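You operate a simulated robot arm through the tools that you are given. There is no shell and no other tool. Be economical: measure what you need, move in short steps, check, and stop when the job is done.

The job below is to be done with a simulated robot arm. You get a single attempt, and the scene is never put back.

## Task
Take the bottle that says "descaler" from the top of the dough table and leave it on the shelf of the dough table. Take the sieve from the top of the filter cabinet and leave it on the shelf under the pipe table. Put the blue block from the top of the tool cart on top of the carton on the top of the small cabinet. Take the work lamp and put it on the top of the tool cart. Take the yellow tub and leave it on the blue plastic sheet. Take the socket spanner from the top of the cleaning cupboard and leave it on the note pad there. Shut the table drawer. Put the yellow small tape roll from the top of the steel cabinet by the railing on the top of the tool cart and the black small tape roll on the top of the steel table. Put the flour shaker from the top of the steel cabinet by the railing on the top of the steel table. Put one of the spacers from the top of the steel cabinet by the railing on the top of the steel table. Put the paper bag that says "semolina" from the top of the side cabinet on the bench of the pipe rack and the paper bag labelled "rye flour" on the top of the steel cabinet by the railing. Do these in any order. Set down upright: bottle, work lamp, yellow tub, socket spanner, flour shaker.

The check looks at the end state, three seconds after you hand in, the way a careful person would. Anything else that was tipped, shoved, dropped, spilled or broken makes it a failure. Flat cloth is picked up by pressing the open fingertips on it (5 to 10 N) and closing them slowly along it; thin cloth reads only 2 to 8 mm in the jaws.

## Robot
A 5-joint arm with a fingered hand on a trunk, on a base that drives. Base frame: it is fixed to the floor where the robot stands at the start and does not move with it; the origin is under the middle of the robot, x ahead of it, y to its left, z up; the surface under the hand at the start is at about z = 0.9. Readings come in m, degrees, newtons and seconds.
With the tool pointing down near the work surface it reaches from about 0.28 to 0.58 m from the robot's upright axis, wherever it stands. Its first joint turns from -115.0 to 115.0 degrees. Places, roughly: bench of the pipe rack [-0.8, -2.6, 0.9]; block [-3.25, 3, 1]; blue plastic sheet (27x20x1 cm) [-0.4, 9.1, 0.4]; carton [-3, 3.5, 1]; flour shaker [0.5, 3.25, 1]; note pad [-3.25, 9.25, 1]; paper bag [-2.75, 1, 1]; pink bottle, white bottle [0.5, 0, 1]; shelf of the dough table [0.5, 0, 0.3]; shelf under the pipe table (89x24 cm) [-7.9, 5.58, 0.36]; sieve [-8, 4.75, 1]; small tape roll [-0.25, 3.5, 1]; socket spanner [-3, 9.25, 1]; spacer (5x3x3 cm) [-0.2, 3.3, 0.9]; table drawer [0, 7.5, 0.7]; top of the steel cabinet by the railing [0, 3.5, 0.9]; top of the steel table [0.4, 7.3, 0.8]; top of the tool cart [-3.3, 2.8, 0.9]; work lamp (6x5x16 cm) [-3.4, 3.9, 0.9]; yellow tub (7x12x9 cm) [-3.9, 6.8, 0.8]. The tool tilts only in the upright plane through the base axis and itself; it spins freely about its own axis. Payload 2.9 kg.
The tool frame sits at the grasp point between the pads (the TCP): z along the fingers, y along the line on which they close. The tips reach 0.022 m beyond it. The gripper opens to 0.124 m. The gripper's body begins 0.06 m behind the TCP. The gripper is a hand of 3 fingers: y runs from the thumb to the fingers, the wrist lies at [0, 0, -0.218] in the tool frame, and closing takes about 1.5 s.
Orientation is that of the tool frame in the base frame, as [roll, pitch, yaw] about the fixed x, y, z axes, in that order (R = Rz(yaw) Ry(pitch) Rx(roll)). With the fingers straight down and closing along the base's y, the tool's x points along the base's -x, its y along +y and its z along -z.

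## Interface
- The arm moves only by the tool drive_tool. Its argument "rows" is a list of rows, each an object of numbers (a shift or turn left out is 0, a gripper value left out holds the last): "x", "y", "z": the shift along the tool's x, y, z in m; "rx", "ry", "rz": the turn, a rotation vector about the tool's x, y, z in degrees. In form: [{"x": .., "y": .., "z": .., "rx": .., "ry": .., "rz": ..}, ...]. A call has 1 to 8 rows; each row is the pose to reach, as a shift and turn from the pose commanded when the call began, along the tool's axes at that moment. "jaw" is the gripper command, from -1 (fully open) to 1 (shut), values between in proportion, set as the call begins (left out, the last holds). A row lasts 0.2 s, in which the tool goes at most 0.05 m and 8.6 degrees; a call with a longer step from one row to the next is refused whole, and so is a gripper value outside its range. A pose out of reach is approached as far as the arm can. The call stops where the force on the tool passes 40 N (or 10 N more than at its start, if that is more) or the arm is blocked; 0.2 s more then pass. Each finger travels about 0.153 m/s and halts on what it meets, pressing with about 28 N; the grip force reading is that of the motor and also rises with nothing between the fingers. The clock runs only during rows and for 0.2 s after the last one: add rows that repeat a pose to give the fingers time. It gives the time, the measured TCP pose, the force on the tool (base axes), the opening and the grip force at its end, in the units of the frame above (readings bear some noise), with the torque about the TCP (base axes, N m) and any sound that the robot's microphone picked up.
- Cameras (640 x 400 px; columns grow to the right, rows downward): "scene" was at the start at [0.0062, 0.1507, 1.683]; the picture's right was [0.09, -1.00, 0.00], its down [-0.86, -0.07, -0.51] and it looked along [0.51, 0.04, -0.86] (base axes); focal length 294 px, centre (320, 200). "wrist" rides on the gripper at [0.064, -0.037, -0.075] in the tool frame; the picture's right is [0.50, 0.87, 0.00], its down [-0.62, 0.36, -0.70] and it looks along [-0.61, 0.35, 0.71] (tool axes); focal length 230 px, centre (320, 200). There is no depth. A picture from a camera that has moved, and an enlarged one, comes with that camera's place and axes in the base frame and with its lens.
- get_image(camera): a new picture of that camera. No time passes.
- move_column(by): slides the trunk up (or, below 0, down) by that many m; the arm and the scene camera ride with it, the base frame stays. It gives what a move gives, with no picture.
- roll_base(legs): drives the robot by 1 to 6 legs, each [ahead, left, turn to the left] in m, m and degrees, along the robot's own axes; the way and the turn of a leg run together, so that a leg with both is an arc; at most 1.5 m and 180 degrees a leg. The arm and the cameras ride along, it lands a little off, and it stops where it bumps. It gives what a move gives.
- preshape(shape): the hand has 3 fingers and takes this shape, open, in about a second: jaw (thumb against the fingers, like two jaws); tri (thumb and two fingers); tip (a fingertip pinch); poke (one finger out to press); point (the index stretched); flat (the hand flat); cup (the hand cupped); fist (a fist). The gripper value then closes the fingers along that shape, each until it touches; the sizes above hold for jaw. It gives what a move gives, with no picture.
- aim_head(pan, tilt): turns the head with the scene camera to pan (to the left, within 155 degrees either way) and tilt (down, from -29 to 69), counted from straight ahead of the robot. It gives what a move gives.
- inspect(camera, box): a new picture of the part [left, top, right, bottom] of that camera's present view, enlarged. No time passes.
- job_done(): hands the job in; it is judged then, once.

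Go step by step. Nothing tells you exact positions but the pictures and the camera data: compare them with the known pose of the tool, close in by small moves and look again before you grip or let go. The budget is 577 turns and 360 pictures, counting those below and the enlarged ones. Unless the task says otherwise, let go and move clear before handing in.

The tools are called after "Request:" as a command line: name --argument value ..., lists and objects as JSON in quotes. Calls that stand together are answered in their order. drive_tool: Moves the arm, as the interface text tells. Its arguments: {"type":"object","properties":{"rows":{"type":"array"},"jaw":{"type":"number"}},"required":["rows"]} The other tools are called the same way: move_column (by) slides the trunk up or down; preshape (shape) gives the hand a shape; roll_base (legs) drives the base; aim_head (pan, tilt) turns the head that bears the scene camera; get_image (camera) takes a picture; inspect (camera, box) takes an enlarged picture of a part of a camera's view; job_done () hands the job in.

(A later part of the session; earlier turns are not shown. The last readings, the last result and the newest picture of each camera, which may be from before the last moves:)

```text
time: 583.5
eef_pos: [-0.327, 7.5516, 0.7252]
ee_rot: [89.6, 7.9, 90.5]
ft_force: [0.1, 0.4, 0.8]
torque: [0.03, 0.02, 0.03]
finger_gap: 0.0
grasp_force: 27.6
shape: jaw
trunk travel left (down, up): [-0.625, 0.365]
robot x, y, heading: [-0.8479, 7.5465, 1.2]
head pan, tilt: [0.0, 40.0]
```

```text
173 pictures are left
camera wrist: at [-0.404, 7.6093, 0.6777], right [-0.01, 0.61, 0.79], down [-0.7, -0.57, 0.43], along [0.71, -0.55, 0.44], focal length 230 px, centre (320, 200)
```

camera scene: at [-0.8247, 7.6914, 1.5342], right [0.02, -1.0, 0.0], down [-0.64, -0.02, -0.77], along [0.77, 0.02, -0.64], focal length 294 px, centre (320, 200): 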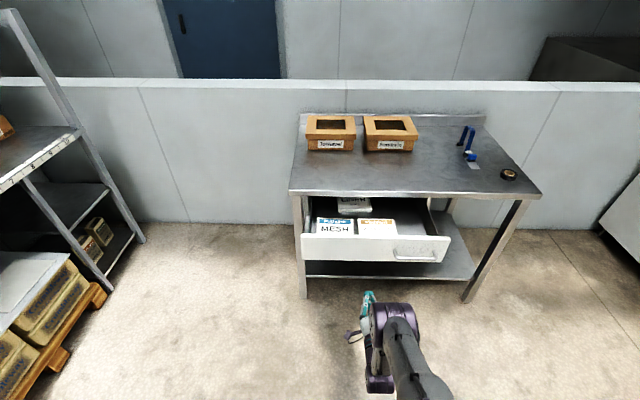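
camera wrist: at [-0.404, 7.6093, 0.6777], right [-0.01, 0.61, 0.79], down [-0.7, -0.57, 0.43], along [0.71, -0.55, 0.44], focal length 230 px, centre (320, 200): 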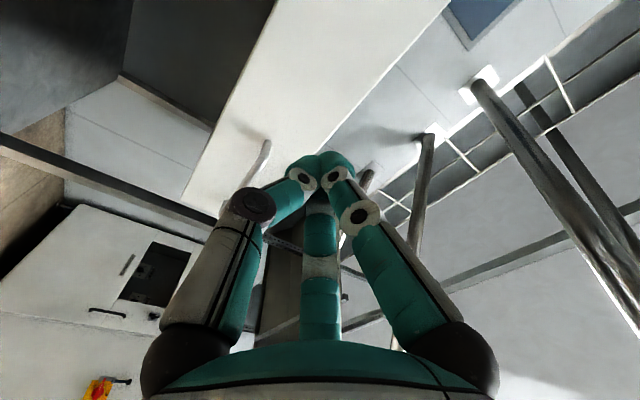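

Tips are 0.2 m from the drawer front (x≈-0.10, z 0.61–0.77). Lower slightly and push with the base.

Request:
move_column --by -0.03

Request:
roll_base --legs '[[0.33, 0, -1.2]]'

Request:
get_image --camera "scene"

```text
time: 584.2
eef_pos: [-0.3278, 7.5522, 0.6942]
ee_rot: [89.6, 7.9, 90.5]
ft_force: [-0.2, 0.3, -0.6]
torque: [-0.01, 0.03, 0.06]
finger_gap: 0.0
grasp_force: 28.1
shape: jaw
trunk travel left (down, up): [-0.595, 0.395]
robot x, y, heading: [-0.8438, 7.5402, 1.3]
head pan, tilt: [0.0, 40.0]
```

```text
time: 586.4
eef_pos: [-0.0083, 7.5351, 0.6941]
ee_rot: [89.5, 7.9, 88.5]
ft_force: [0.3, 0.4, -1.0]
torque: [0.01, 0.0, -0.06]
finger_gap: 0.0
grasp_force: 27.6
shape: jaw
trunk travel left (down, up): [-0.595, 0.395]
robot x, y, heading: [-0.5256, 7.548, -0.6]
head pan, tilt: [0.0, 40.0]
```

```text
172 pictures are left
camera scene: at [-0.4985, 7.6927, 1.5041], right [-0.01, -1.0, 0.0], down [-0.64, 0.01, -0.77], along [0.77, -0.01, -0.64], focal length 294 px, centre (320, 200)
```

scene: 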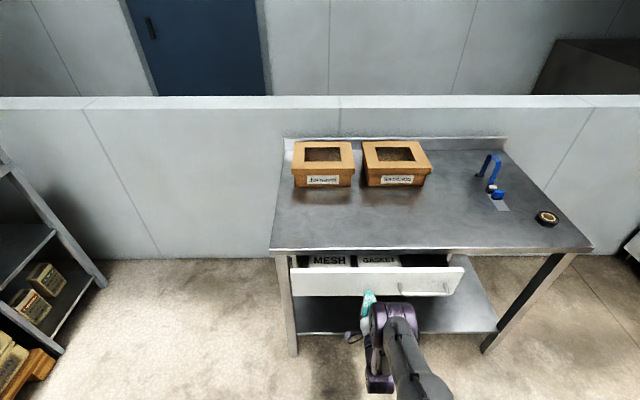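

Drawer moves. Continue.

Request:
roll_base --legs '[[0.06, 0, 0]]'

Request:
drive_tool --rows '[{"z": 0.01}, {"z": 0.02}, {"z": 0.03}, {"z": 0.04}, {"z": 0.05}]'

Request:
get_image --camera "scene"

```text
time: 587.3
eef_pos: [0.0517, 7.5345, 0.6942]
ee_rot: [89.6, 7.9, 88.5]
ft_force: [0.1, -0.7, 0.0]
torque: [0.01, -0.01, -0.01]
finger_gap: 0.0
grasp_force: 28.0
shape: jaw
trunk travel left (down, up): [-0.595, 0.395]
robot x, y, heading: [-0.4665, 7.5475, -0.6]
head pan, tilt: [0.0, 40.0]
```

```text
time: 588.0
eef_pos: [0.0633, 7.5346, 0.6917]
ee_rot: [90.2, 8.0, 88.6]
ft_force: [-24.4, 1.3, 3.1]
torque: [0.01, -0.14, 0.14]
finger_gap: 0.0002
grasp_force: 27.8
shape: jaw
trunk travel left (down, up): [-0.595, 0.395]
robot x, y, heading: [-0.4652, 7.5479, -0.7]
head pan, tilt: [0.0, 40.0]
stopped in row 3: the force on the tool passed its limit at 54 N (the readings are from after the stop); the commanded pose is now the measured one
```

```text
171 pictures are left
camera scene: at [-0.4481, 7.6921, 1.5045], right [-0.01, -1.0, 0.0], down [-0.64, 0.01, -0.77], along [0.77, -0.01, -0.64], focal length 294 px, centre (320, 200)
```

scene: 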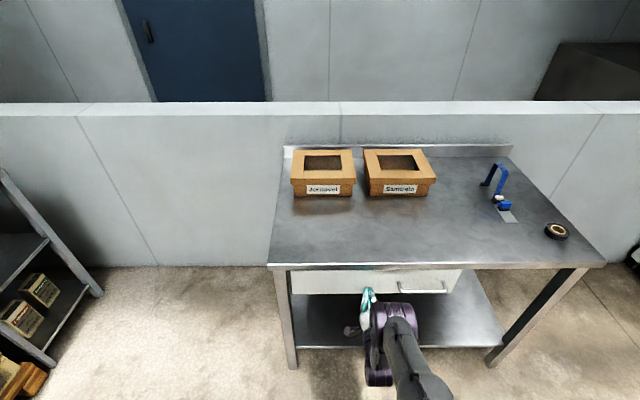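

Drawer hit its stop. Retreat and check.

Request:
roll_base --legs '[[-0.5, 0, 0]]'

Request:
inspect --camera "scene" --box '[240, 120, 560, 320]'

```text
time: 591.0
eef_pos: [-0.4512, 7.5353, 0.6903]
ee_rot: [90.3, 8.0, 87.7]
ft_force: [-0.3, 1.2, 0.3]
torque: [-0.01, -0.01, -0.01]
finger_gap: 0.0
grasp_force: 28.3
shape: jaw
trunk travel left (down, up): [-0.595, 0.395]
robot x, y, heading: [-0.9864, 7.5565, -1.6]
head pan, tilt: [0.0, 40.0]
```

```text
2.00 times, centred on (400, 220) of scene
camera zoom: at [-0.9576, 7.7011, 1.5042], right [-0.03, -1.0, 0.0], down [-0.64, 0.02, -0.77], along [0.77, -0.02, -0.64], focal length 587 px, centre (160, 160)
```

zoom: 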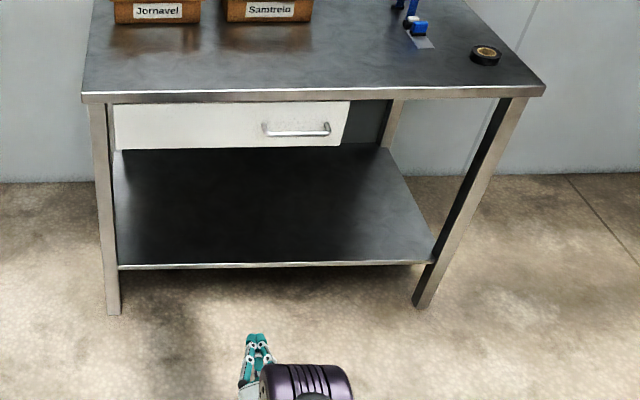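

Drawer shut. Bring the tool back to vertical and go toward the cleaning cupboard.

Request:
move_column --by 0.385

Request:
drive_tool --rows '[{"z": -0.02, "rx": 8, "ry": 1.1}, {"z": -0.04, "rx": 16, "ry": 2.2}, {"z": -0.06, "rx": 24, "ry": 3.3}, {"z": -0.08, "rx": 32, "ry": 4.4}, {"z": -0.1, "rx": 40, "ry": 5.5}, {"z": -0.11, "rx": 45, "ry": 6.2}]' --jaw -0.8

Request:
drive_tool --rows '[{"rx": 8, "ry": 1.1}, {"rx": 16, "ry": 2.2}, {"rx": 24, "ry": 3.3}, {"rx": 32, "ry": 4.4}, {"rx": 40, "ry": 5.5}, {"rx": 44.5, "ry": 6.1}]'

Request:
roll_base --legs '[[-1.45, 0.2, 0], [-0.3, 0.1, 0], [0, 0, 91]]'

Request:
aim_head --pan 10 --tilt 30

Request:
get_image --camera "scene"

```text
time: 594.7
eef_pos: [-0.451, 7.5363, 1.0762]
ee_rot: [90.3, 8.0, 87.7]
ft_force: [-0.5, 0.3, -0.8]
torque: [0.0, -0.01, 0.02]
finger_gap: 0.0001
grasp_force: 28.2
shape: jaw
trunk travel left (down, up): [-0.98, 0.01]
robot x, y, heading: [-0.9844, 7.5583, -1.6]
head pan, tilt: [0.0, 40.0]
```

```text
time: 596.1
eef_pos: [-0.5609, 7.5399, 1.0777]
ee_rot: [136.1, 5.6, 93.2]
ft_force: [-0.5, -1.0, -0.4]
torque: [0.02, -0.02, -0.03]
finger_gap: 0.1118
grasp_force: 0.1
shape: jaw
trunk travel left (down, up): [-0.98, 0.01]
robot x, y, heading: [-0.9844, 7.5584, -1.5]
head pan, tilt: [0.0, 40.0]
```

```text
time: 597.5
eef_pos: [-0.5602, 7.54, 1.0758]
ee_rot: [-179.3, -0.1, 95.6]
ft_force: [-0.3, 0.1, -0.4]
torque: [0.03, 0.01, 0.0]
finger_gap: 0.1117
grasp_force: 0.0
shape: jaw
trunk travel left (down, up): [-0.98, 0.01]
robot x, y, heading: [-0.986, 7.5512, -1.4]
head pan, tilt: [0.0, 40.0]
```

```text
time: 610.3
eef_pos: [-2.694, 8.3352, 1.0768]
ee_rot: [-179.4, -0.2, -173.9]
ft_force: [-0.7, -0.3, -0.3]
torque: [0.01, 0.05, -0.02]
finger_gap: 0.1118
grasp_force: 0.2
shape: jaw
trunk travel left (down, up): [-0.98, 0.01]
robot x, y, heading: [-2.7067, 7.9084, 89.1]
head pan, tilt: [0.0, 40.0]
```

```text
time: 611.0
eef_pos: [-2.6941, 8.3352, 1.0762]
ee_rot: [-179.3, -0.2, -173.9]
ft_force: [0.3, -0.9, 0.2]
torque: [-0.01, -0.02, -0.02]
finger_gap: 0.1116
grasp_force: 0.1
shape: jaw
trunk travel left (down, up): [-0.98, 0.01]
robot x, y, heading: [-2.7075, 7.9124, 89.2]
head pan, tilt: [10.0, 30.0]
```

```text
169 pictures are left
camera scene: at [-2.8675, 7.942, 1.9044], right [0.99, 0.16, 0.0], down [0.08, -0.49, -0.87], along [-0.14, 0.85, -0.5], focal length 294 px, centre (320, 200)
```

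scene: 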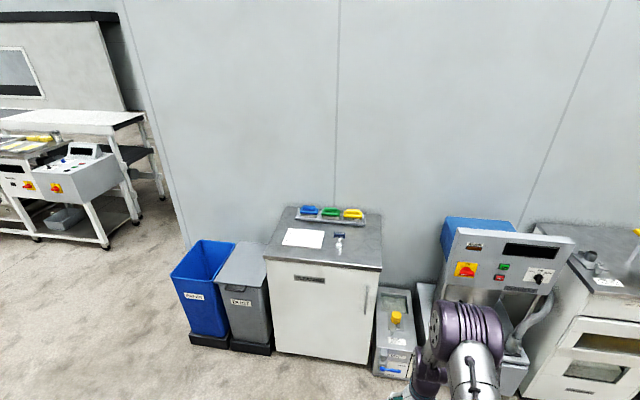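

Request:
inspect --camera "scene" --box '[255, 195, 395, 285]'

```text
4.44 times, centred on (325, 240) of scene
camera zoom: at [-2.8675, 7.942, 1.9044], right [0.99, 0.16, 0.0], down [0.08, -0.49, -0.87], along [-0.14, 0.85, -0.5], focal length 1304 px, centre (298, 22)
```

zoom: 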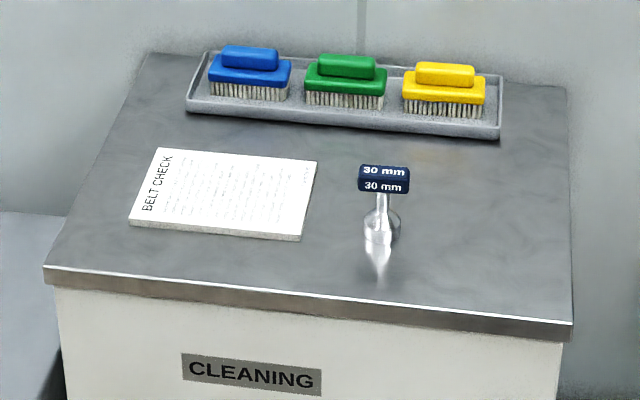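

The spanner stands at about (-2.967, 9.171) with a dark block on top (z≈0.97–1.0); note pad centre (-3.165, 9.22). Move in.

Request:
roll_base --legs '[[0.7, 0.27, 0]]'

Request:
get_image --camera "wrist"

Request:
aim_head --pan 10 --tilt 50

Request:
get_image --camera "scene"

```text
time: 615.1
eef_pos: [-2.9824, 9.0352, 1.0758]
ee_rot: [-179.4, -0.2, -171.6]
ft_force: [0.4, 0.2, -0.2]
torque: [-0.02, -0.03, 0.0]
finger_gap: 0.1116
grasp_force: 0.1
shape: jaw
trunk travel left (down, up): [-0.98, 0.01]
robot x, y, heading: [-2.9777, 8.611, 91.3]
head pan, tilt: [10.0, 30.0]
```

```text
167 pictures are left
camera wrist: at [-3.04, 8.9905, 1.1513], right [-0.62, 0.78, -0.01], down [0.56, 0.45, 0.7], along [0.55, 0.43, -0.72], focal length 230 px, centre (320, 200)
```

wrist: 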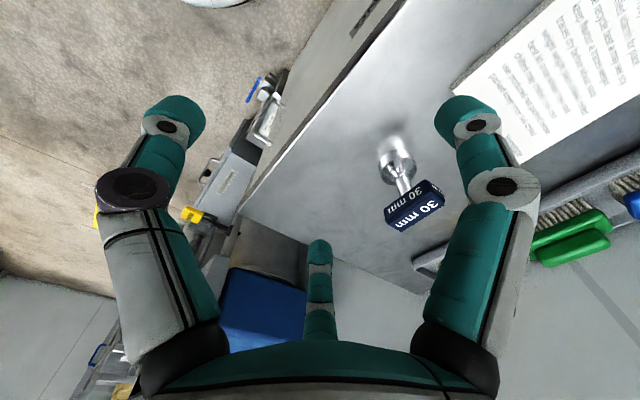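

```text
time: 615.9
eef_pos: [-2.9819, 9.0357, 1.0758]
ee_rot: [-179.4, -0.1, -171.7]
ft_force: [1.2, 0.1, -0.6]
torque: [0.04, 0.02, 0.03]
finger_gap: 0.1118
grasp_force: 0.0
shape: jaw
trunk travel left (down, up): [-0.98, 0.01]
robot x, y, heading: [-2.9794, 8.614, 91.4]
head pan, tilt: [10.0, 50.0]
```

```text
166 pictures are left
camera scene: at [-3.1373, 8.6238, 1.875], right [0.98, 0.2, 0.0], down [0.15, -0.75, -0.64], along [-0.13, 0.63, -0.77], focal length 294 px, centre (320, 200)
```

scene: 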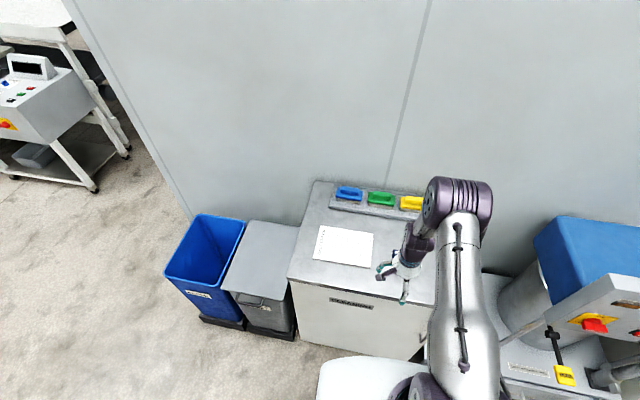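

Request:
drive_tool --rows '[{"x": -0.01, "y": 0.043, "rz": -8}, {"x": -0.02, "y": 0.086, "rz": -16}, {"x": -0.031, "y": 0.128, "rz": -21.7}, {"x": -0.031, "y": 0.128, "rz": -21.7}]' --jaw -0.6

Request:
get_image --camera "wrist"

```text
time: 616.9
eef_pos: [-2.9676, 9.1637, 1.0752]
ee_rot: [-179.4, -0.5, -149.9]
ft_force: [-0.4, -0.5, 1.2]
torque: [0.0, -0.02, 0.0]
finger_gap: 0.0992
grasp_force: 0.1
shape: jaw
trunk travel left (down, up): [-0.98, 0.01]
robot x, y, heading: [-2.9753, 8.6134, 91.6]
head pan, tilt: [10.0, 50.0]
```

```text
165 pictures are left
camera wrist: at [-3.0044, 9.1006, 1.1515], right [-0.87, 0.5, -0.01], down [0.35, 0.63, 0.69], along [0.35, 0.6, -0.72], focal length 230 px, centre (320, 200)
```

wrist: 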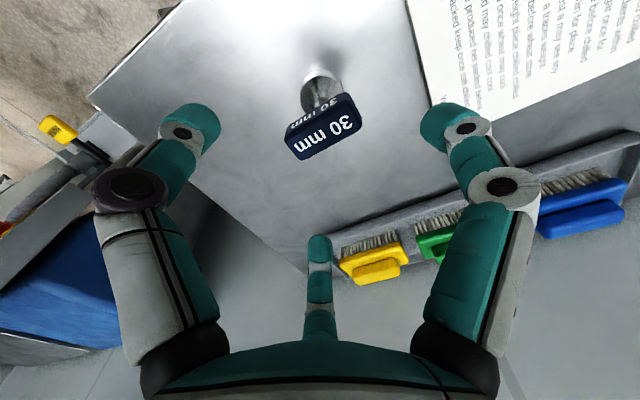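

Request:
drive_tool --rows '[{"x": -0.003, "y": 0.005}, {"x": -0.003, "y": 0.005}]'

Request:
move_column --by -0.093

Request:
get_image --camera "wrist"

```text
time: 617.5
eef_pos: [-2.9686, 9.1709, 1.0767]
ee_rot: [-179.5, -0.3, -149.9]
ft_force: [0.8, -1.2, -0.3]
torque: [0.0, 0.02, 0.01]
finger_gap: 0.0993
grasp_force: 0.0
shape: jaw
trunk travel left (down, up): [-0.98, 0.01]
robot x, y, heading: [-2.9766, 8.6123, 91.3]
head pan, tilt: [10.0, 50.0]
```

```text
time: 618.8
eef_pos: [-2.968, 9.1725, 0.9823]
ee_rot: [-179.4, -0.4, -149.9]
ft_force: [-0.6, -0.1, 0.3]
torque: [0.03, 0.0, 0.01]
finger_gap: 0.0993
grasp_force: 0.0
shape: jaw
trunk travel left (down, up): [-0.887, 0.103]
robot x, y, heading: [-2.9764, 8.6111, 91.7]
head pan, tilt: [10.0, 50.0]
```

```text
164 pictures are left
camera wrist: at [-3.0057, 9.1081, 1.058], right [-0.87, 0.5, -0.01], down [0.36, 0.63, 0.69], along [0.35, 0.6, -0.72], focal length 230 px, centre (320, 200)
```

wrist: 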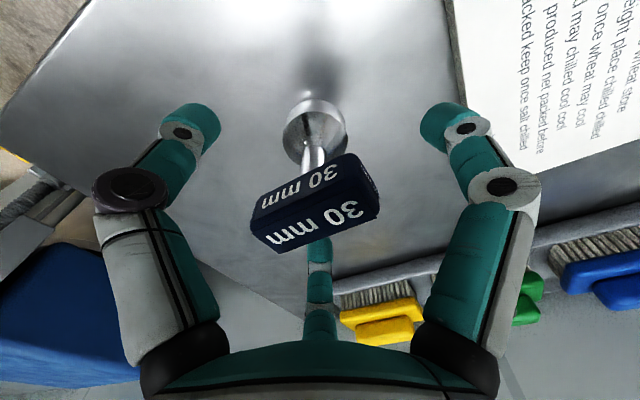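

Request:
move_column --by -0.008

Request:
drive_tool --rows '[{}, {}, {}, {}, {}, {}, {}]' --jaw 1

Request:
get_image --camera "wrist"

```text
time: 619.4
eef_pos: [-2.968, 9.1709, 0.9746]
ee_rot: [-179.5, -0.2, -149.9]
ft_force: [0.7, 0.3, 0.6]
torque: [-0.02, -0.02, 0.01]
finger_gap: 0.0993
grasp_force: 0.1
shape: jaw
trunk travel left (down, up): [-0.879, 0.111]
robot x, y, heading: [-2.975, 8.6098, 91.5]
head pan, tilt: [10.0, 50.0]
```

```text
time: 621.0
eef_pos: [-2.9677, 9.1725, 0.9745]
ee_rot: [-179.5, -0.3, -149.9]
ft_force: [1.7, 0.9, 0.3]
torque: [0.1, -0.23, -0.04]
finger_gap: 0.0137
grasp_force: 28.1
shape: jaw
trunk travel left (down, up): [-0.879, 0.111]
robot x, y, heading: [-2.9743, 8.6087, 91.4]
head pan, tilt: [10.0, 50.0]
```

```text
163 pictures are left
camera wrist: at [-3.0054, 9.1083, 1.0499], right [-0.87, 0.5, -0.01], down [0.36, 0.63, 0.69], along [0.35, 0.6, -0.72], focal length 230 px, centre (320, 200)
```

wrist: 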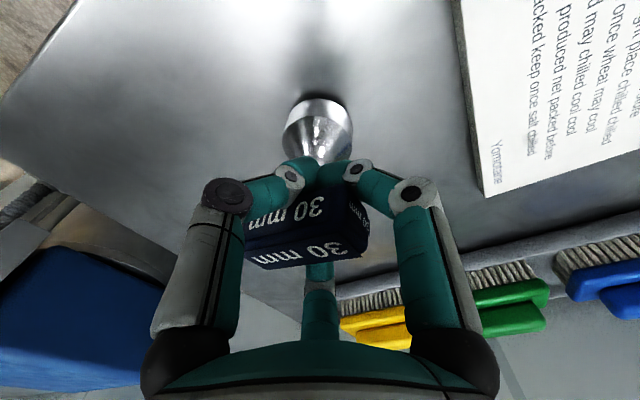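

Fingers hold the stem beneath the block. Lift and check.

Request:
move_column --by 0.06

Request:
get_image --camera "wrist"

Request:
inspect --camera "scene" --box '[280, 170, 460, 310]'

```text
time: 622.0
eef_pos: [-2.9695, 9.1726, 1.0345]
ee_rot: [-179.4, -0.3, -149.9]
ft_force: [0.2, -0.2, -2.1]
torque: [-0.01, 0.0, 0.0]
finger_gap: 0.0134
grasp_force: 28.2
shape: jaw
trunk travel left (down, up): [-0.939, 0.051]
robot x, y, heading: [-2.9783, 8.6112, 91.2]
head pan, tilt: [10.0, 50.0]
```

```text
162 pictures are left
camera wrist: at [-3.0058, 9.1085, 1.1097], right [-0.87, 0.5, -0.01], down [0.36, 0.63, 0.69], along [0.35, 0.6, -0.72], focal length 230 px, centre (320, 200)
```

wrist: 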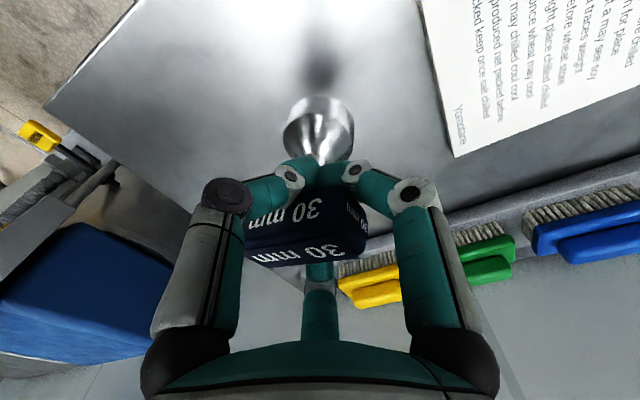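

```text
2.86 times, centred on (370, 240) of scene
camera zoom: at [-3.1372, 8.6243, 1.834], right [0.98, 0.2, 0.0], down [0.15, -0.75, -0.64], along [-0.13, 0.63, -0.77], focal length 838 px, centre (177, 86)
```

zoom: 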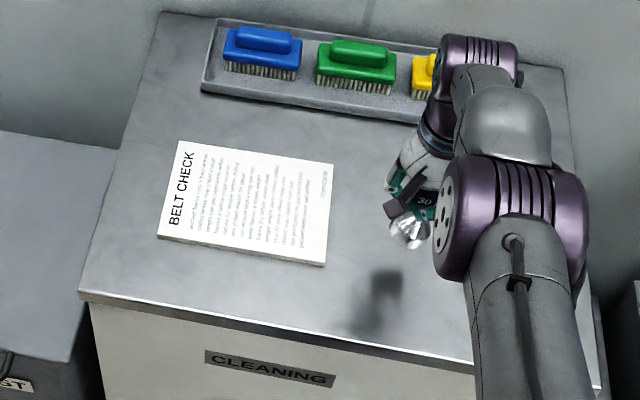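

Upright in hand. Shift base left so the note pad (centre (-3.16, 9.21)) is in reach.

Request:
roll_base --legs '[[0.035, 0.185, 0]]'

Request:
get_image --camera "wrist"

Request:
inspect --camera "scene" --box '[280, 170, 460, 310]'

```text
time: 623.5
eef_pos: [-3.1571, 9.2029, 1.034]
ee_rot: [-179.4, -0.4, -150.0]
ft_force: [-0.1, 0.0, -2.2]
torque: [0.02, 0.03, -0.03]
finger_gap: 0.0137
grasp_force: 28.6
shape: jaw
trunk travel left (down, up): [-0.939, 0.051]
robot x, y, heading: [-3.1665, 8.6433, 91.1]
head pan, tilt: [10.0, 50.0]
```

```text
160 pictures are left
camera wrist: at [-3.1932, 9.1398, 1.1099], right [-0.87, 0.5, 0.0], down [0.36, 0.62, 0.69], along [0.35, 0.6, -0.72], focal length 230 px, centre (320, 200)
```

wrist: 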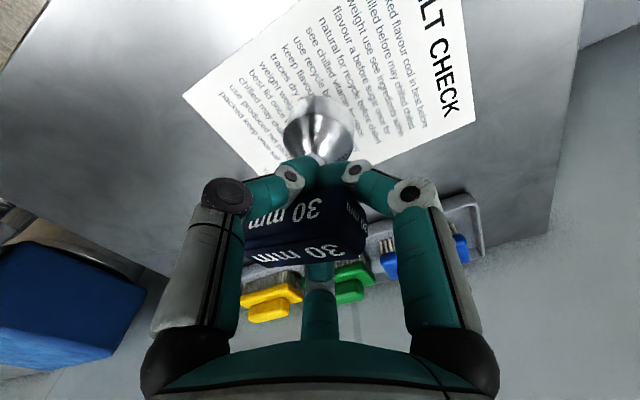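

```text
2.86 times, centred on (370, 240) of scene
camera zoom: at [-3.3248, 8.6555, 1.8341], right [0.98, 0.2, 0.0], down [0.15, -0.75, -0.64], along [-0.13, 0.63, -0.77], focal length 838 px, centre (177, 86)
```

zoom: 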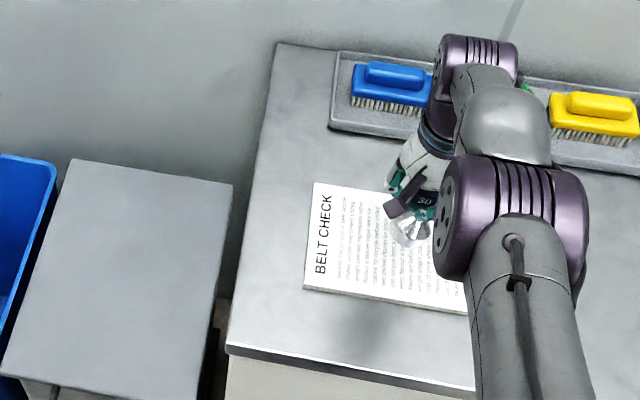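

Over the pad. Lower.

Request:
move_column --by -0.042

Request:
move_column --by -0.005

Request:
move_column --by -0.004

```text
time: 624.4
eef_pos: [-3.1572, 9.2037, 0.9941]
ee_rot: [-179.5, -0.4, -150.0]
ft_force: [0.5, -0.5, -2.8]
torque: [0.01, 0.03, 0.01]
finger_gap: 0.0133
grasp_force: 27.8
shape: jaw
trunk travel left (down, up): [-0.897, 0.093]
robot x, y, heading: [-3.1707, 8.6434, 91.4]
head pan, tilt: [10.0, 50.0]
```

```text
time: 624.9
eef_pos: [-3.1567, 9.2044, 0.9873]
ee_rot: [-179.6, -0.2, -150.0]
ft_force: [-0.3, 0.3, -2.6]
torque: [-0.01, 0.08, -0.04]
finger_gap: 0.0131
grasp_force: 28.3
shape: jaw
trunk travel left (down, up): [-0.892, 0.098]
robot x, y, heading: [-3.1656, 8.642, 91.4]
head pan, tilt: [10.0, 50.0]
```

```text
time: 625.4
eef_pos: [-3.1575, 9.2029, 0.9848]
ee_rot: [-179.5, -0.3, -150.1]
ft_force: [-2.0, -2.5, 16.1]
torque: [0.03, -0.09, -0.03]
finger_gap: 0.0134
grasp_force: 27.9
shape: jaw
trunk travel left (down, up): [-0.888, 0.102]
robot x, y, heading: [-3.1724, 8.6429, 91.1]
head pan, tilt: [10.0, 50.0]
```

Contact with the pad. Open and rise.

Request:
drive_tool --rows '[{}, {}, {}, {}, {}]' --jaw -0.7

Request:
get_image --camera "wrist"

Request:
move_column --by 0.09

Request:
get_image --camera "wrist"

```text
time: 626.6
eef_pos: [-3.1572, 9.203, 0.984]
ee_rot: [-179.5, -0.3, -149.9]
ft_force: [-0.1, 0.5, 0.0]
torque: [-0.02, -0.03, 0.04]
finger_gap: 0.1054
grasp_force: 0.1
shape: jaw
trunk travel left (down, up): [-0.888, 0.102]
robot x, y, heading: [-3.1693, 8.6428, 91.0]
head pan, tilt: [10.0, 50.0]
```

```text
158 pictures are left
camera wrist: at [-3.194, 9.1394, 1.0591], right [-0.87, 0.5, -0.01], down [0.36, 0.62, 0.69], along [0.35, 0.6, -0.72], focal length 230 px, centre (320, 200)
```

wrist: 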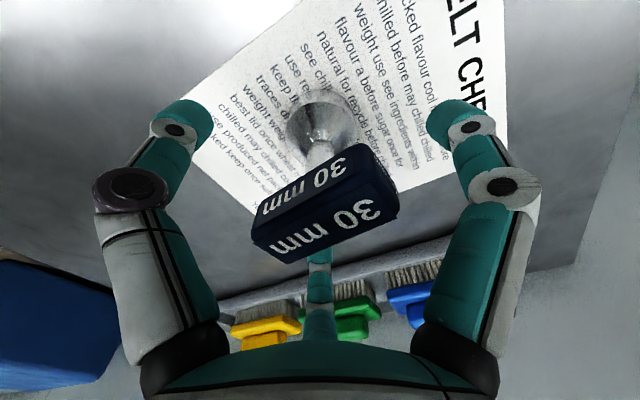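

```text
time: 627.9
eef_pos: [-3.1571, 9.2031, 1.0744]
ee_rot: [-179.4, -0.3, -150.0]
ft_force: [-0.4, -0.6, 0.1]
torque: [0.01, 0.03, 0.01]
finger_gap: 0.1052
grasp_force: 0.0
shape: jaw
trunk travel left (down, up): [-0.978, 0.012]
robot x, y, heading: [-3.1682, 8.6433, 91.4]
head pan, tilt: [10.0, 50.0]
```

```text
157 pictures are left
camera wrist: at [-3.194, 9.1397, 1.1489], right [-0.87, 0.5, -0.01], down [0.36, 0.62, 0.69], along [0.35, 0.6, -0.72], focal length 230 px, centre (320, 200)
```

wrist: 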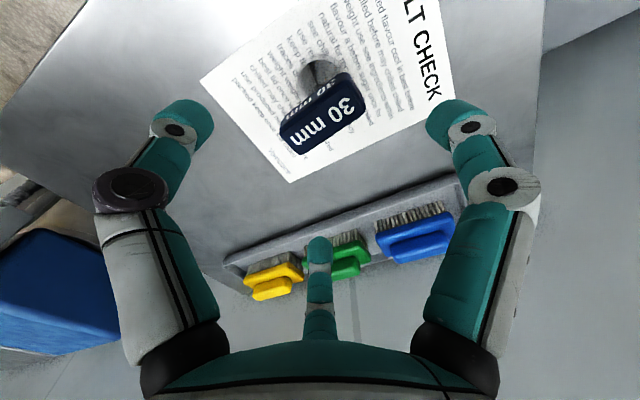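

Spanner done. Back off and look at the tub station from the north-east.

Request:
roll_base --legs '[[-0.55, -0.1, 0], [-0.2, 0, 120]]'

Request:
aim_head --pan 20 --tilt 35

Request:
get_image --camera "scene"

```text
time: 636.2
eef_pos: [-3.3959, 7.7289, 1.0741]
ee_rot: [-179.5, -0.3, -27.5]
ft_force: [0.1, -0.5, 0.2]
torque: [0.03, 0.01, -0.01]
finger_gap: 0.105
grasp_force: 0.0
shape: jaw
trunk travel left (down, up): [-0.978, 0.012]
robot x, y, heading: [-2.9209, 8.0229, -146.1]
head pan, tilt: [10.0, 50.0]
cut short: leg 2
```

```text
time: 637.0
eef_pos: [-3.3958, 7.7301, 1.074]
ee_rot: [-179.5, -0.3, -27.5]
ft_force: [-0.2, 0.2, 0.4]
torque: [0.01, 0.01, 0.0]
finger_gap: 0.1052
grasp_force: 0.0
shape: jaw
trunk travel left (down, up): [-0.978, 0.012]
robot x, y, heading: [-2.9172, 8.02, -146.1]
head pan, tilt: [20.0, 35.0]
```

```text
156 pictures are left
camera scene: at [-2.8403, 7.8644, 1.8946], right [-0.81, 0.59, 0.0], down [0.34, 0.46, -0.82], along [-0.48, -0.66, -0.57], focal length 294 px, centre (320, 200)
```

scene: 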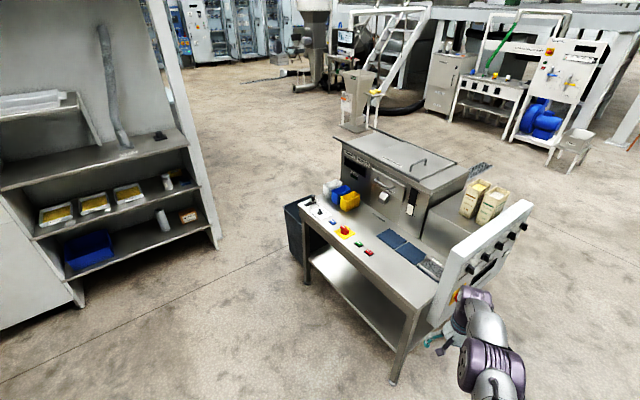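

Request:
inspect --camera "scene" --box '[290, 140, 450, 260]'

```text
3.33 times, centred on (370, 200) of scene
camera zoom: at [-2.8403, 7.8644, 1.8946], right [-0.81, 0.59, 0.0], down [0.34, 0.46, -0.82], along [-0.48, -0.66, -0.57], focal length 978 px, centre (153, 200)
```

zoom: 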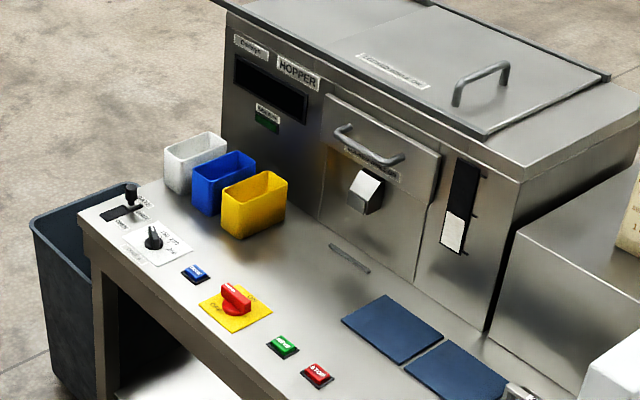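

Yellow tub at (-3.86, 6.78), only 2 cm from the blue one. I'll go to the east side of that table with clearance.

Request:
roll_base --legs '[[-0.4, 0, 0], [0, 0, -34], [0.0, 1.4, 0], [0.2, 0, 0]]'

Request:
aim_head --pan 0 --tilt 40

Request:
get_image --camera "scene"

```text
time: 648.8
eef_pos: [-3.3497, 6.8837, 1.0747]
ee_rot: [-179.5, -0.4, -61.3]
ft_force: [1.1, 0.6, 0.5]
torque: [-0.04, 0.01, -0.01]
finger_gap: 0.1048
grasp_force: 0.1
shape: jaw
trunk travel left (down, up): [-0.978, 0.012]
robot x, y, heading: [-2.7921, 6.8604, -179.8]
head pan, tilt: [20.0, 35.0]
```

```text
time: 649.6
eef_pos: [-3.3507, 6.8832, 1.0734]
ee_rot: [-179.4, -0.3, -61.3]
ft_force: [0.7, -0.2, 0.3]
torque: [0.0, -0.01, -0.01]
finger_gap: 0.105
grasp_force: 0.1
shape: jaw
trunk travel left (down, up): [-0.978, 0.012]
robot x, y, heading: [-2.787, 6.8602, -179.9]
head pan, tilt: [0.0, 40.0]
```

```text
154 pictures are left
camera scene: at [-2.8175, 6.7159, 1.8871], right [0.0, 1.0, 0.0], down [0.64, 0.0, -0.77], along [-0.77, 0.0, -0.64], focal length 294 px, centre (320, 200)
```

scene: 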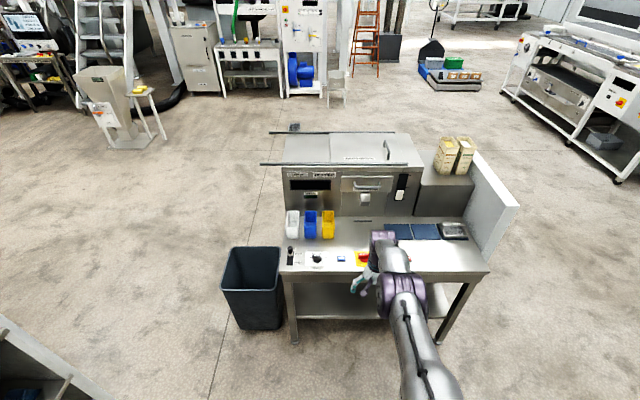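

Request:
inspect --camera "scene" --box '[265, 165, 445, 285]'

```text
3.33 times, centred on (355, 225) of scene
camera zoom: at [-2.8175, 6.7159, 1.8871], right [0.0, 1.0, 0.0], down [0.64, 0.0, -0.77], along [-0.77, 0.0, -0.64], focal length 978 px, centre (203, 117)
```

zoom: 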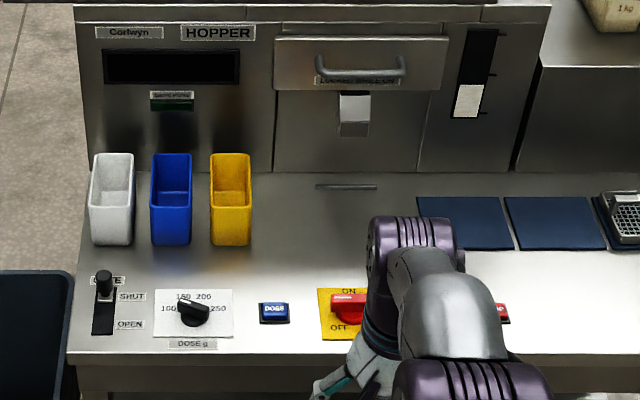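

Gap between the blue and yellow tub is ~3 cm. I'll first nudge the yellow tub north from inside with one finger, then grasp it. Approach and preshape.

Request:
roll_base --legs '[[0.43, 0.06, 0]]'

Request:
preshape --shape "poke"

Request:
get_image --camera "wrist"

Request:
get_image --camera "scene"

```text
time: 652.3
eef_pos: [-3.7832, 6.8215, 1.0739]
ee_rot: [-179.6, -0.3, -61.1]
ft_force: [0.1, 0.7, -0.3]
torque: [0.02, 0.0, 0.03]
finger_gap: 0.1055
grasp_force: 0.0
shape: jaw
trunk travel left (down, up): [-0.978, 0.012]
robot x, y, heading: [-3.2242, 6.8006, -179.8]
head pan, tilt: [0.0, 40.0]
```

```text
time: 653.2
eef_pos: [-3.784, 6.8203, 1.0735]
ee_rot: [-179.5, -0.3, -61.0]
ft_force: [0.2, -0.5, -0.3]
torque: [0.0, -0.02, 0.01]
finger_gap: 0.0001
grasp_force: 0.1
shape: poke
trunk travel left (down, up): [-0.978, 0.012]
robot x, y, heading: [-3.2235, 6.7981, -179.5]
head pan, tilt: [0.0, 40.0]
```

```text
152 pictures are left
camera wrist: at [-3.7222, 6.782, 1.149], right [-0.52, -0.86, -0.01], down [-0.62, 0.37, 0.69], along [-0.59, 0.36, -0.72], focal length 230 px, centre (320, 200)
```

wrist: 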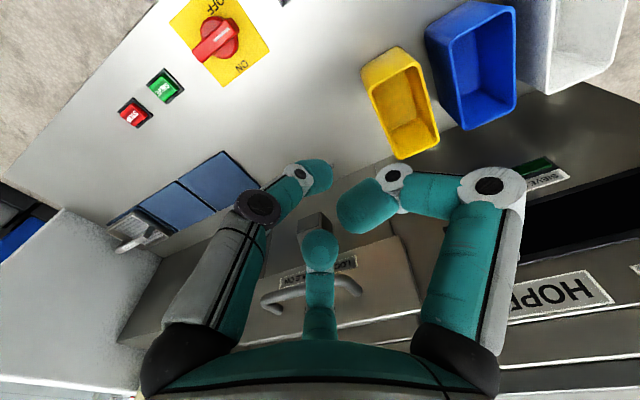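

```text
151 pictures are left
camera scene: at [-3.2501, 6.6546, 1.8871], right [0.0, 1.0, 0.0], down [0.64, 0.0, -0.77], along [-0.77, 0.0, -0.64], focal length 294 px, centre (320, 200)
```

scene: 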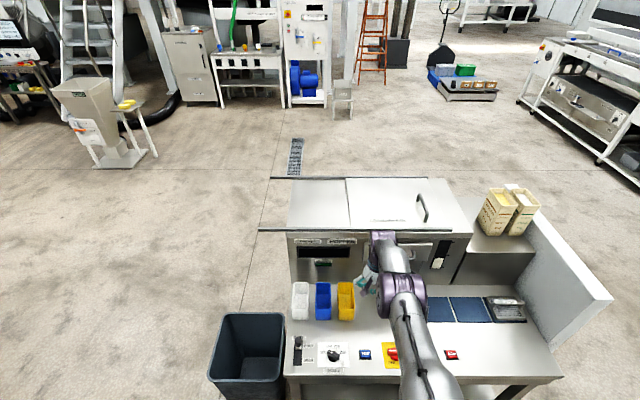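

I'll use the normal open shape: one finger inside the tub (az -90), others in the free space north, to slide the tub 5 cm north.

Request:
preshape --shape "jaw"

Request:
roll_base --legs '[[0.06, 0, 0]]'

Request:
get_image --camera "wrist"

```text
time: 654.1
eef_pos: [-3.785, 6.8207, 1.0741]
ee_rot: [-179.4, -0.4, -61.1]
ft_force: [0.0, -0.4, 0.4]
torque: [0.02, 0.01, 0.02]
finger_gap: 0.1239
grasp_force: 0.1
shape: jaw
trunk travel left (down, up): [-0.978, 0.012]
robot x, y, heading: [-3.2233, 6.7974, -179.6]
head pan, tilt: [0.0, 40.0]
```

```text
time: 655.0
eef_pos: [-3.8419, 6.8204, 1.0746]
ee_rot: [-179.6, -0.2, -61.1]
ft_force: [0.6, -0.3, -0.6]
torque: [0.06, 0.01, -0.05]
finger_gap: 0.1241
grasp_force: 0.1
shape: jaw
trunk travel left (down, up): [-0.978, 0.012]
robot x, y, heading: [-3.2836, 6.7994, -180.0]
head pan, tilt: [0.0, 40.0]
```

```text
150 pictures are left
camera wrist: at [-3.7795, 6.7823, 1.1505], right [-0.52, -0.86, 0.0], down [-0.62, 0.37, 0.7], along [-0.59, 0.36, -0.72], focal length 230 px, centre (320, 200)
```

wrist: 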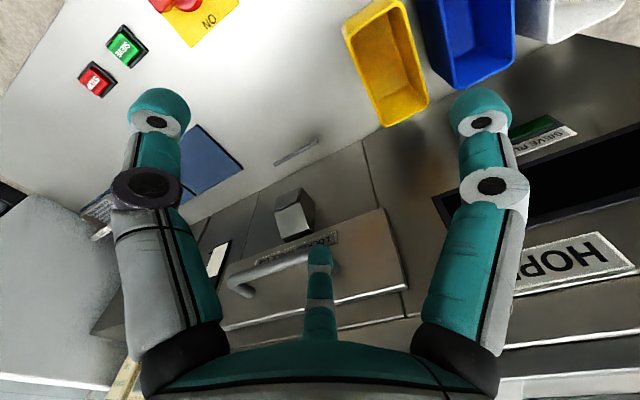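

Request:
drive_tool --rows '[{"x": -0.012, "y": -0.002}, {"x": -0.012, "y": -0.002}]'

Request:
move_column --by -0.14

Request:
get_image --camera "wrist"

Request:
inspect --camera "scene" --box '[270, 220, 450, 340]'

```text
time: 655.6
eef_pos: [-3.8436, 6.8305, 1.0756]
ee_rot: [-179.6, -0.3, -61.1]
ft_force: [0.5, 0.0, 0.0]
torque: [0.0, 0.03, 0.03]
finger_gap: 0.1238
grasp_force: 0.0
shape: jaw
out of reach, approached as far as the arm can: row 1, 2
trunk travel left (down, up): [-0.978, 0.012]
robot x, y, heading: [-3.2849, 6.7968, -179.8]
head pan, tilt: [0.0, 40.0]
```

```text
time: 657.3
eef_pos: [-3.8432, 6.8307, 0.9356]
ee_rot: [-179.5, -0.3, -61.1]
ft_force: [0.0, 0.3, 0.3]
torque: [-0.01, -0.01, 0.01]
finger_gap: 0.124
grasp_force: 0.0
shape: jaw
trunk travel left (down, up): [-0.838, 0.152]
robot x, y, heading: [-3.2884, 6.7971, -179.9]
head pan, tilt: [0.0, 40.0]
```

```text
149 pictures are left
camera wrist: at [-3.7817, 6.7924, 1.0106], right [-0.52, -0.86, -0.01], down [-0.62, 0.37, 0.69], along [-0.59, 0.36, -0.72], focal length 230 px, centre (320, 200)
```

wrist: 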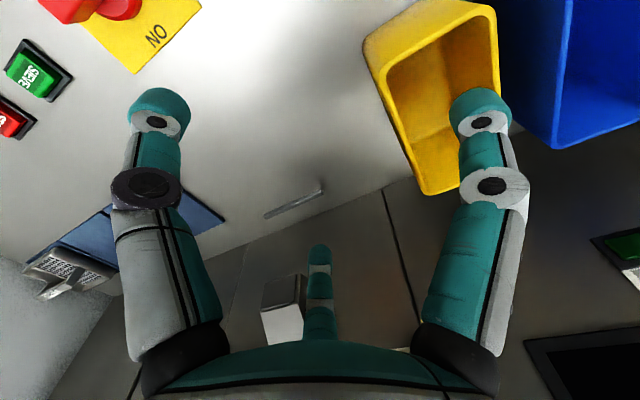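

```text
3.33 times, centred on (360, 280) of scene
camera zoom: at [-3.3107, 6.6545, 1.7472], right [0.0, 1.0, 0.0], down [0.64, 0.0, -0.77], along [-0.77, 0.0, -0.64], focal length 978 px, centre (187, -67)
```

zoom: 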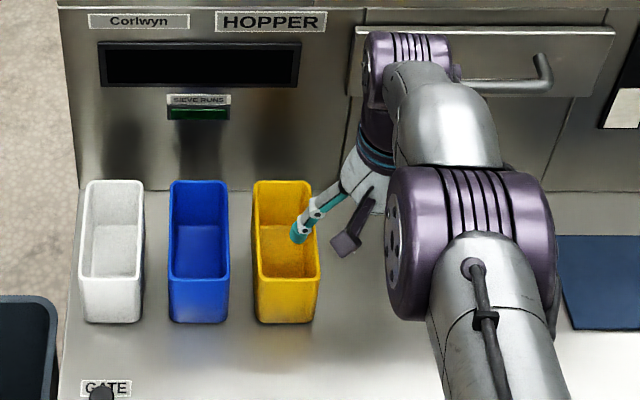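

Request:
move_column --by -0.06

Request:
drive_tool --rows '[{"x": -0.0175, "y": -0.0097}, {"x": -0.035, "y": -0.0194}, {"x": -0.0525, "y": -0.029}]'

Request:
inspect --camera "scene" --box '[270, 220, 450, 340]'

```text
time: 658.3
eef_pos: [-3.8427, 6.832, 0.8743]
ee_rot: [-179.5, -0.3, -61.2]
ft_force: [0.3, -0.3, 0.9]
torque: [-0.01, -0.01, -0.01]
finger_gap: 0.124
grasp_force: 0.3
shape: jaw
trunk travel left (down, up): [-0.778, 0.212]
robot x, y, heading: [-3.2857, 6.7981, -180.0]
head pan, tilt: [0.0, 40.0]
```

```text
time: 659.1
eef_pos: [-3.8397, 6.8907, 0.8764]
ee_rot: [-179.6, -0.3, -61.2]
ft_force: [-0.5, -0.6, -0.5]
torque: [0.0, -0.01, 0.01]
finger_gap: 0.1238
grasp_force: 0.0
shape: jaw
out of reach, approached as far as the arm can: row 3
trunk travel left (down, up): [-0.778, 0.212]
robot x, y, heading: [-3.2819, 6.7999, -179.8]
head pan, tilt: [0.0, 40.0]
```

```text
3.33 times, centred on (360, 280) of scene
camera zoom: at [-3.3106, 6.6552, 1.6872], right [0.0, 1.0, 0.0], down [0.64, 0.0, -0.77], along [-0.77, 0.0, -0.64], focal length 978 px, centre (187, -67)
```

zoom: 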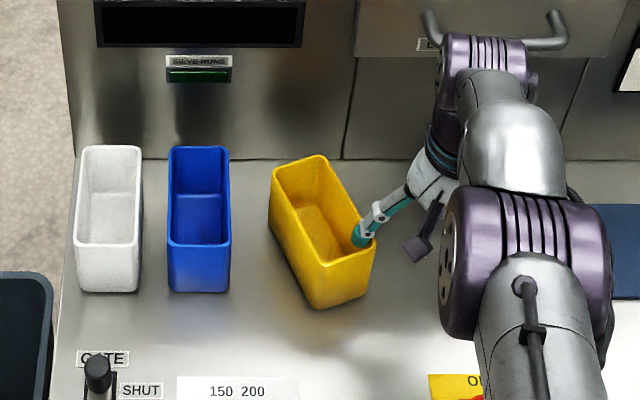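

Tub now turned ~23° with a clear gap. Raise, align (end at az 23°), with a smaller opening.

Request:
move_column --by 0.09

Request:
drive_tool --rows '[{"x": 0.03, "y": 0.016, "rz": 2}, {"x": 0.06, "y": 0.032, "rz": 4}, {"x": 0.09, "y": 0.047, "rz": 5.8}, {"x": 0.09, "y": 0.047, "rz": 5.8}]' --jaw -0.43

Request:
get_image --camera "wrist"

Request:
inspect --camera "scene" --box '[270, 220, 450, 340]'

```text
time: 660.4
eef_pos: [-3.8395, 6.8896, 0.9669]
ee_rot: [-179.6, -0.3, -61.2]
ft_force: [-1.1, 0.9, 0.7]
torque: [0.01, 0.0, 0.02]
finger_gap: 0.1234
grasp_force: 0.0
shape: jaw
trunk travel left (down, up): [-0.868, 0.122]
robot x, y, heading: [-3.2859, 6.7989, -180.0]
head pan, tilt: [0.0, 40.0]
```

```text
time: 661.4
eef_pos: [-3.8357, 6.7897, 0.9676]
ee_rot: [-179.4, -0.1, -67.0]
ft_force: [0.5, 0.0, 0.5]
torque: [-0.01, -0.01, 0.0]
finger_gap: 0.0889
grasp_force: 0.0
shape: jaw
trunk travel left (down, up): [-0.868, 0.122]
robot x, y, heading: [-3.2846, 6.797, -179.5]
head pan, tilt: [0.0, 40.0]
```

```text
146 pictures are left
camera wrist: at [-3.7782, 6.7454, 1.0427], right [-0.6, -0.8, -0.01], down [-0.58, 0.43, 0.7], along [-0.55, 0.42, -0.72], focal length 230 px, centre (320, 200)
```

wrist: 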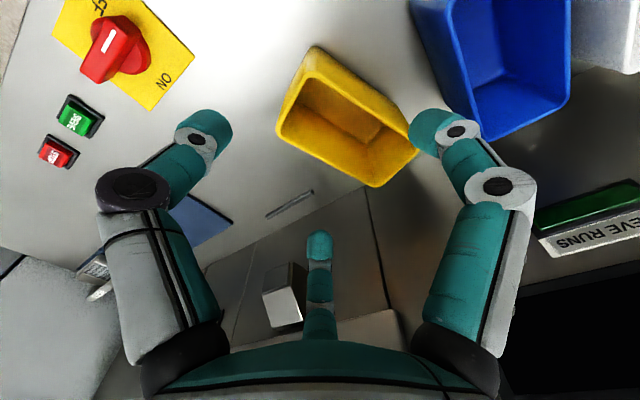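

```text
3.33 times, centred on (360, 280) of scene
camera zoom: at [-3.3108, 6.6551, 1.7772], right [0.0, 1.0, 0.0], down [0.64, 0.0, -0.77], along [-0.77, 0.0, -0.64], focal length 978 px, centre (187, -67)
```

zoom: 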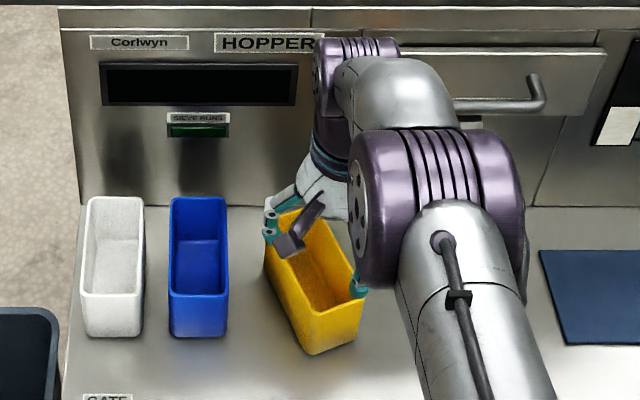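

Request:
drive_tool --rows '[{"x": 0.004, "rz": 4}, {"x": 0.004, "rz": 4}]'

Request:
move_column --by -0.075

Request:
get_image --camera "wrist"

Request:
inspect --camera "scene" --box '[270, 220, 450, 340]'

```text
time: 662.0
eef_pos: [-3.8349, 6.7868, 0.9678]
ee_rot: [-179.4, -0.2, -71.0]
ft_force: [-0.3, 0.4, -0.5]
torque: [-0.02, 0.01, 0.02]
finger_gap: 0.089
grasp_force: 0.2
shape: jaw
trunk travel left (down, up): [-0.868, 0.122]
robot x, y, heading: [-3.2825, 6.7976, -179.7]
head pan, tilt: [0.0, 40.0]
```

```text
time: 663.1
eef_pos: [-3.8342, 6.7863, 0.8924]
ee_rot: [-179.5, -0.2, -71.0]
ft_force: [0.6, 0.0, 0.4]
torque: [0.01, 0.01, -0.01]
finger_gap: 0.0889
grasp_force: 0.0
shape: jaw
trunk travel left (down, up): [-0.793, 0.197]
robot x, y, heading: [-3.2838, 6.7998, -179.7]
head pan, tilt: [0.0, 40.0]
```

```text
144 pictures are left
camera wrist: at [-3.7794, 6.738, 0.9676], right [-0.66, -0.75, -0.01], down [-0.55, 0.47, 0.7], along [-0.52, 0.46, -0.72], focal length 230 px, centre (320, 200)
```

wrist: 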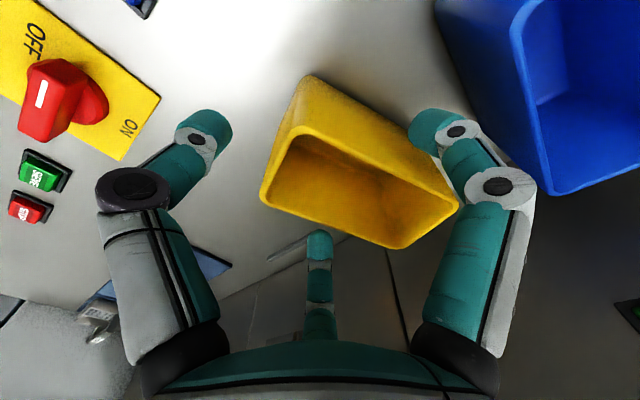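

```text
3.33 times, centred on (360, 280) of scene
camera zoom: at [-3.3106, 6.6545, 1.7021], right [0.0, 1.0, 0.0], down [0.64, 0.0, -0.77], along [-0.77, 0.0, -0.64], focal length 978 px, centre (187, -67)
```

zoom: 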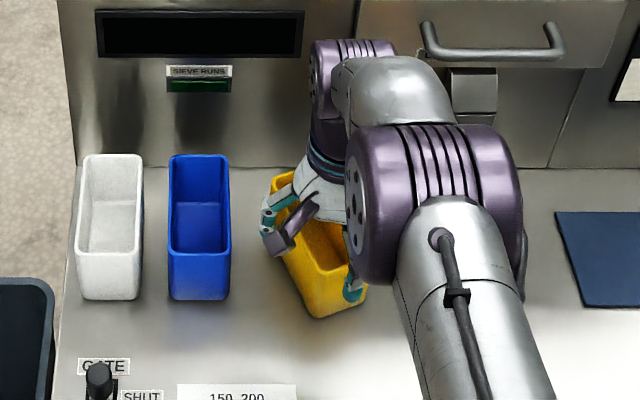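

Request:
drive_tool --rows '[{"x": 0.01, "rz": 2}, {"x": 0.01, "rz": 2}]'

Request:
move_column --by -0.03

Request:
get_image --camera "wrist"

```text
time: 663.7
eef_pos: [-3.833, 6.7784, 0.8924]
ee_rot: [-179.4, -0.2, -73.0]
ft_force: [0.0, -0.9, 0.0]
torque: [-0.02, 0.04, 0.01]
finger_gap: 0.0888
grasp_force: 0.2
shape: jaw
trunk travel left (down, up): [-0.793, 0.197]
robot x, y, heading: [-3.2888, 6.8026, -179.7]
head pan, tilt: [0.0, 40.0]
```

```text
time: 664.4
eef_pos: [-3.8315, 6.7778, 0.8621]
ee_rot: [-179.4, -0.2, -73.0]
ft_force: [0.4, -0.4, 0.7]
torque: [0.0, -0.01, 0.02]
finger_gap: 0.0888
grasp_force: 0.1
shape: jaw
trunk travel left (down, up): [-0.763, 0.227]
robot x, y, heading: [-3.2852, 6.801, -180.0]
head pan, tilt: [0.0, 40.0]
```

```text
142 pictures are left
camera wrist: at [-3.7782, 6.7272, 0.9375], right [-0.68, -0.73, -0.01], down [-0.53, 0.49, 0.7], along [-0.51, 0.48, -0.72], focal length 230 px, centre (320, 200)
```

wrist: 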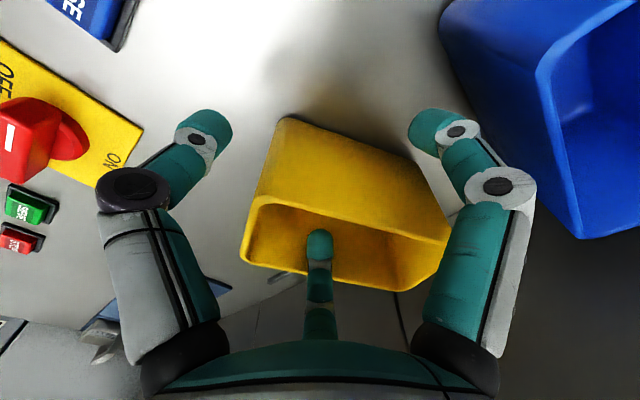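

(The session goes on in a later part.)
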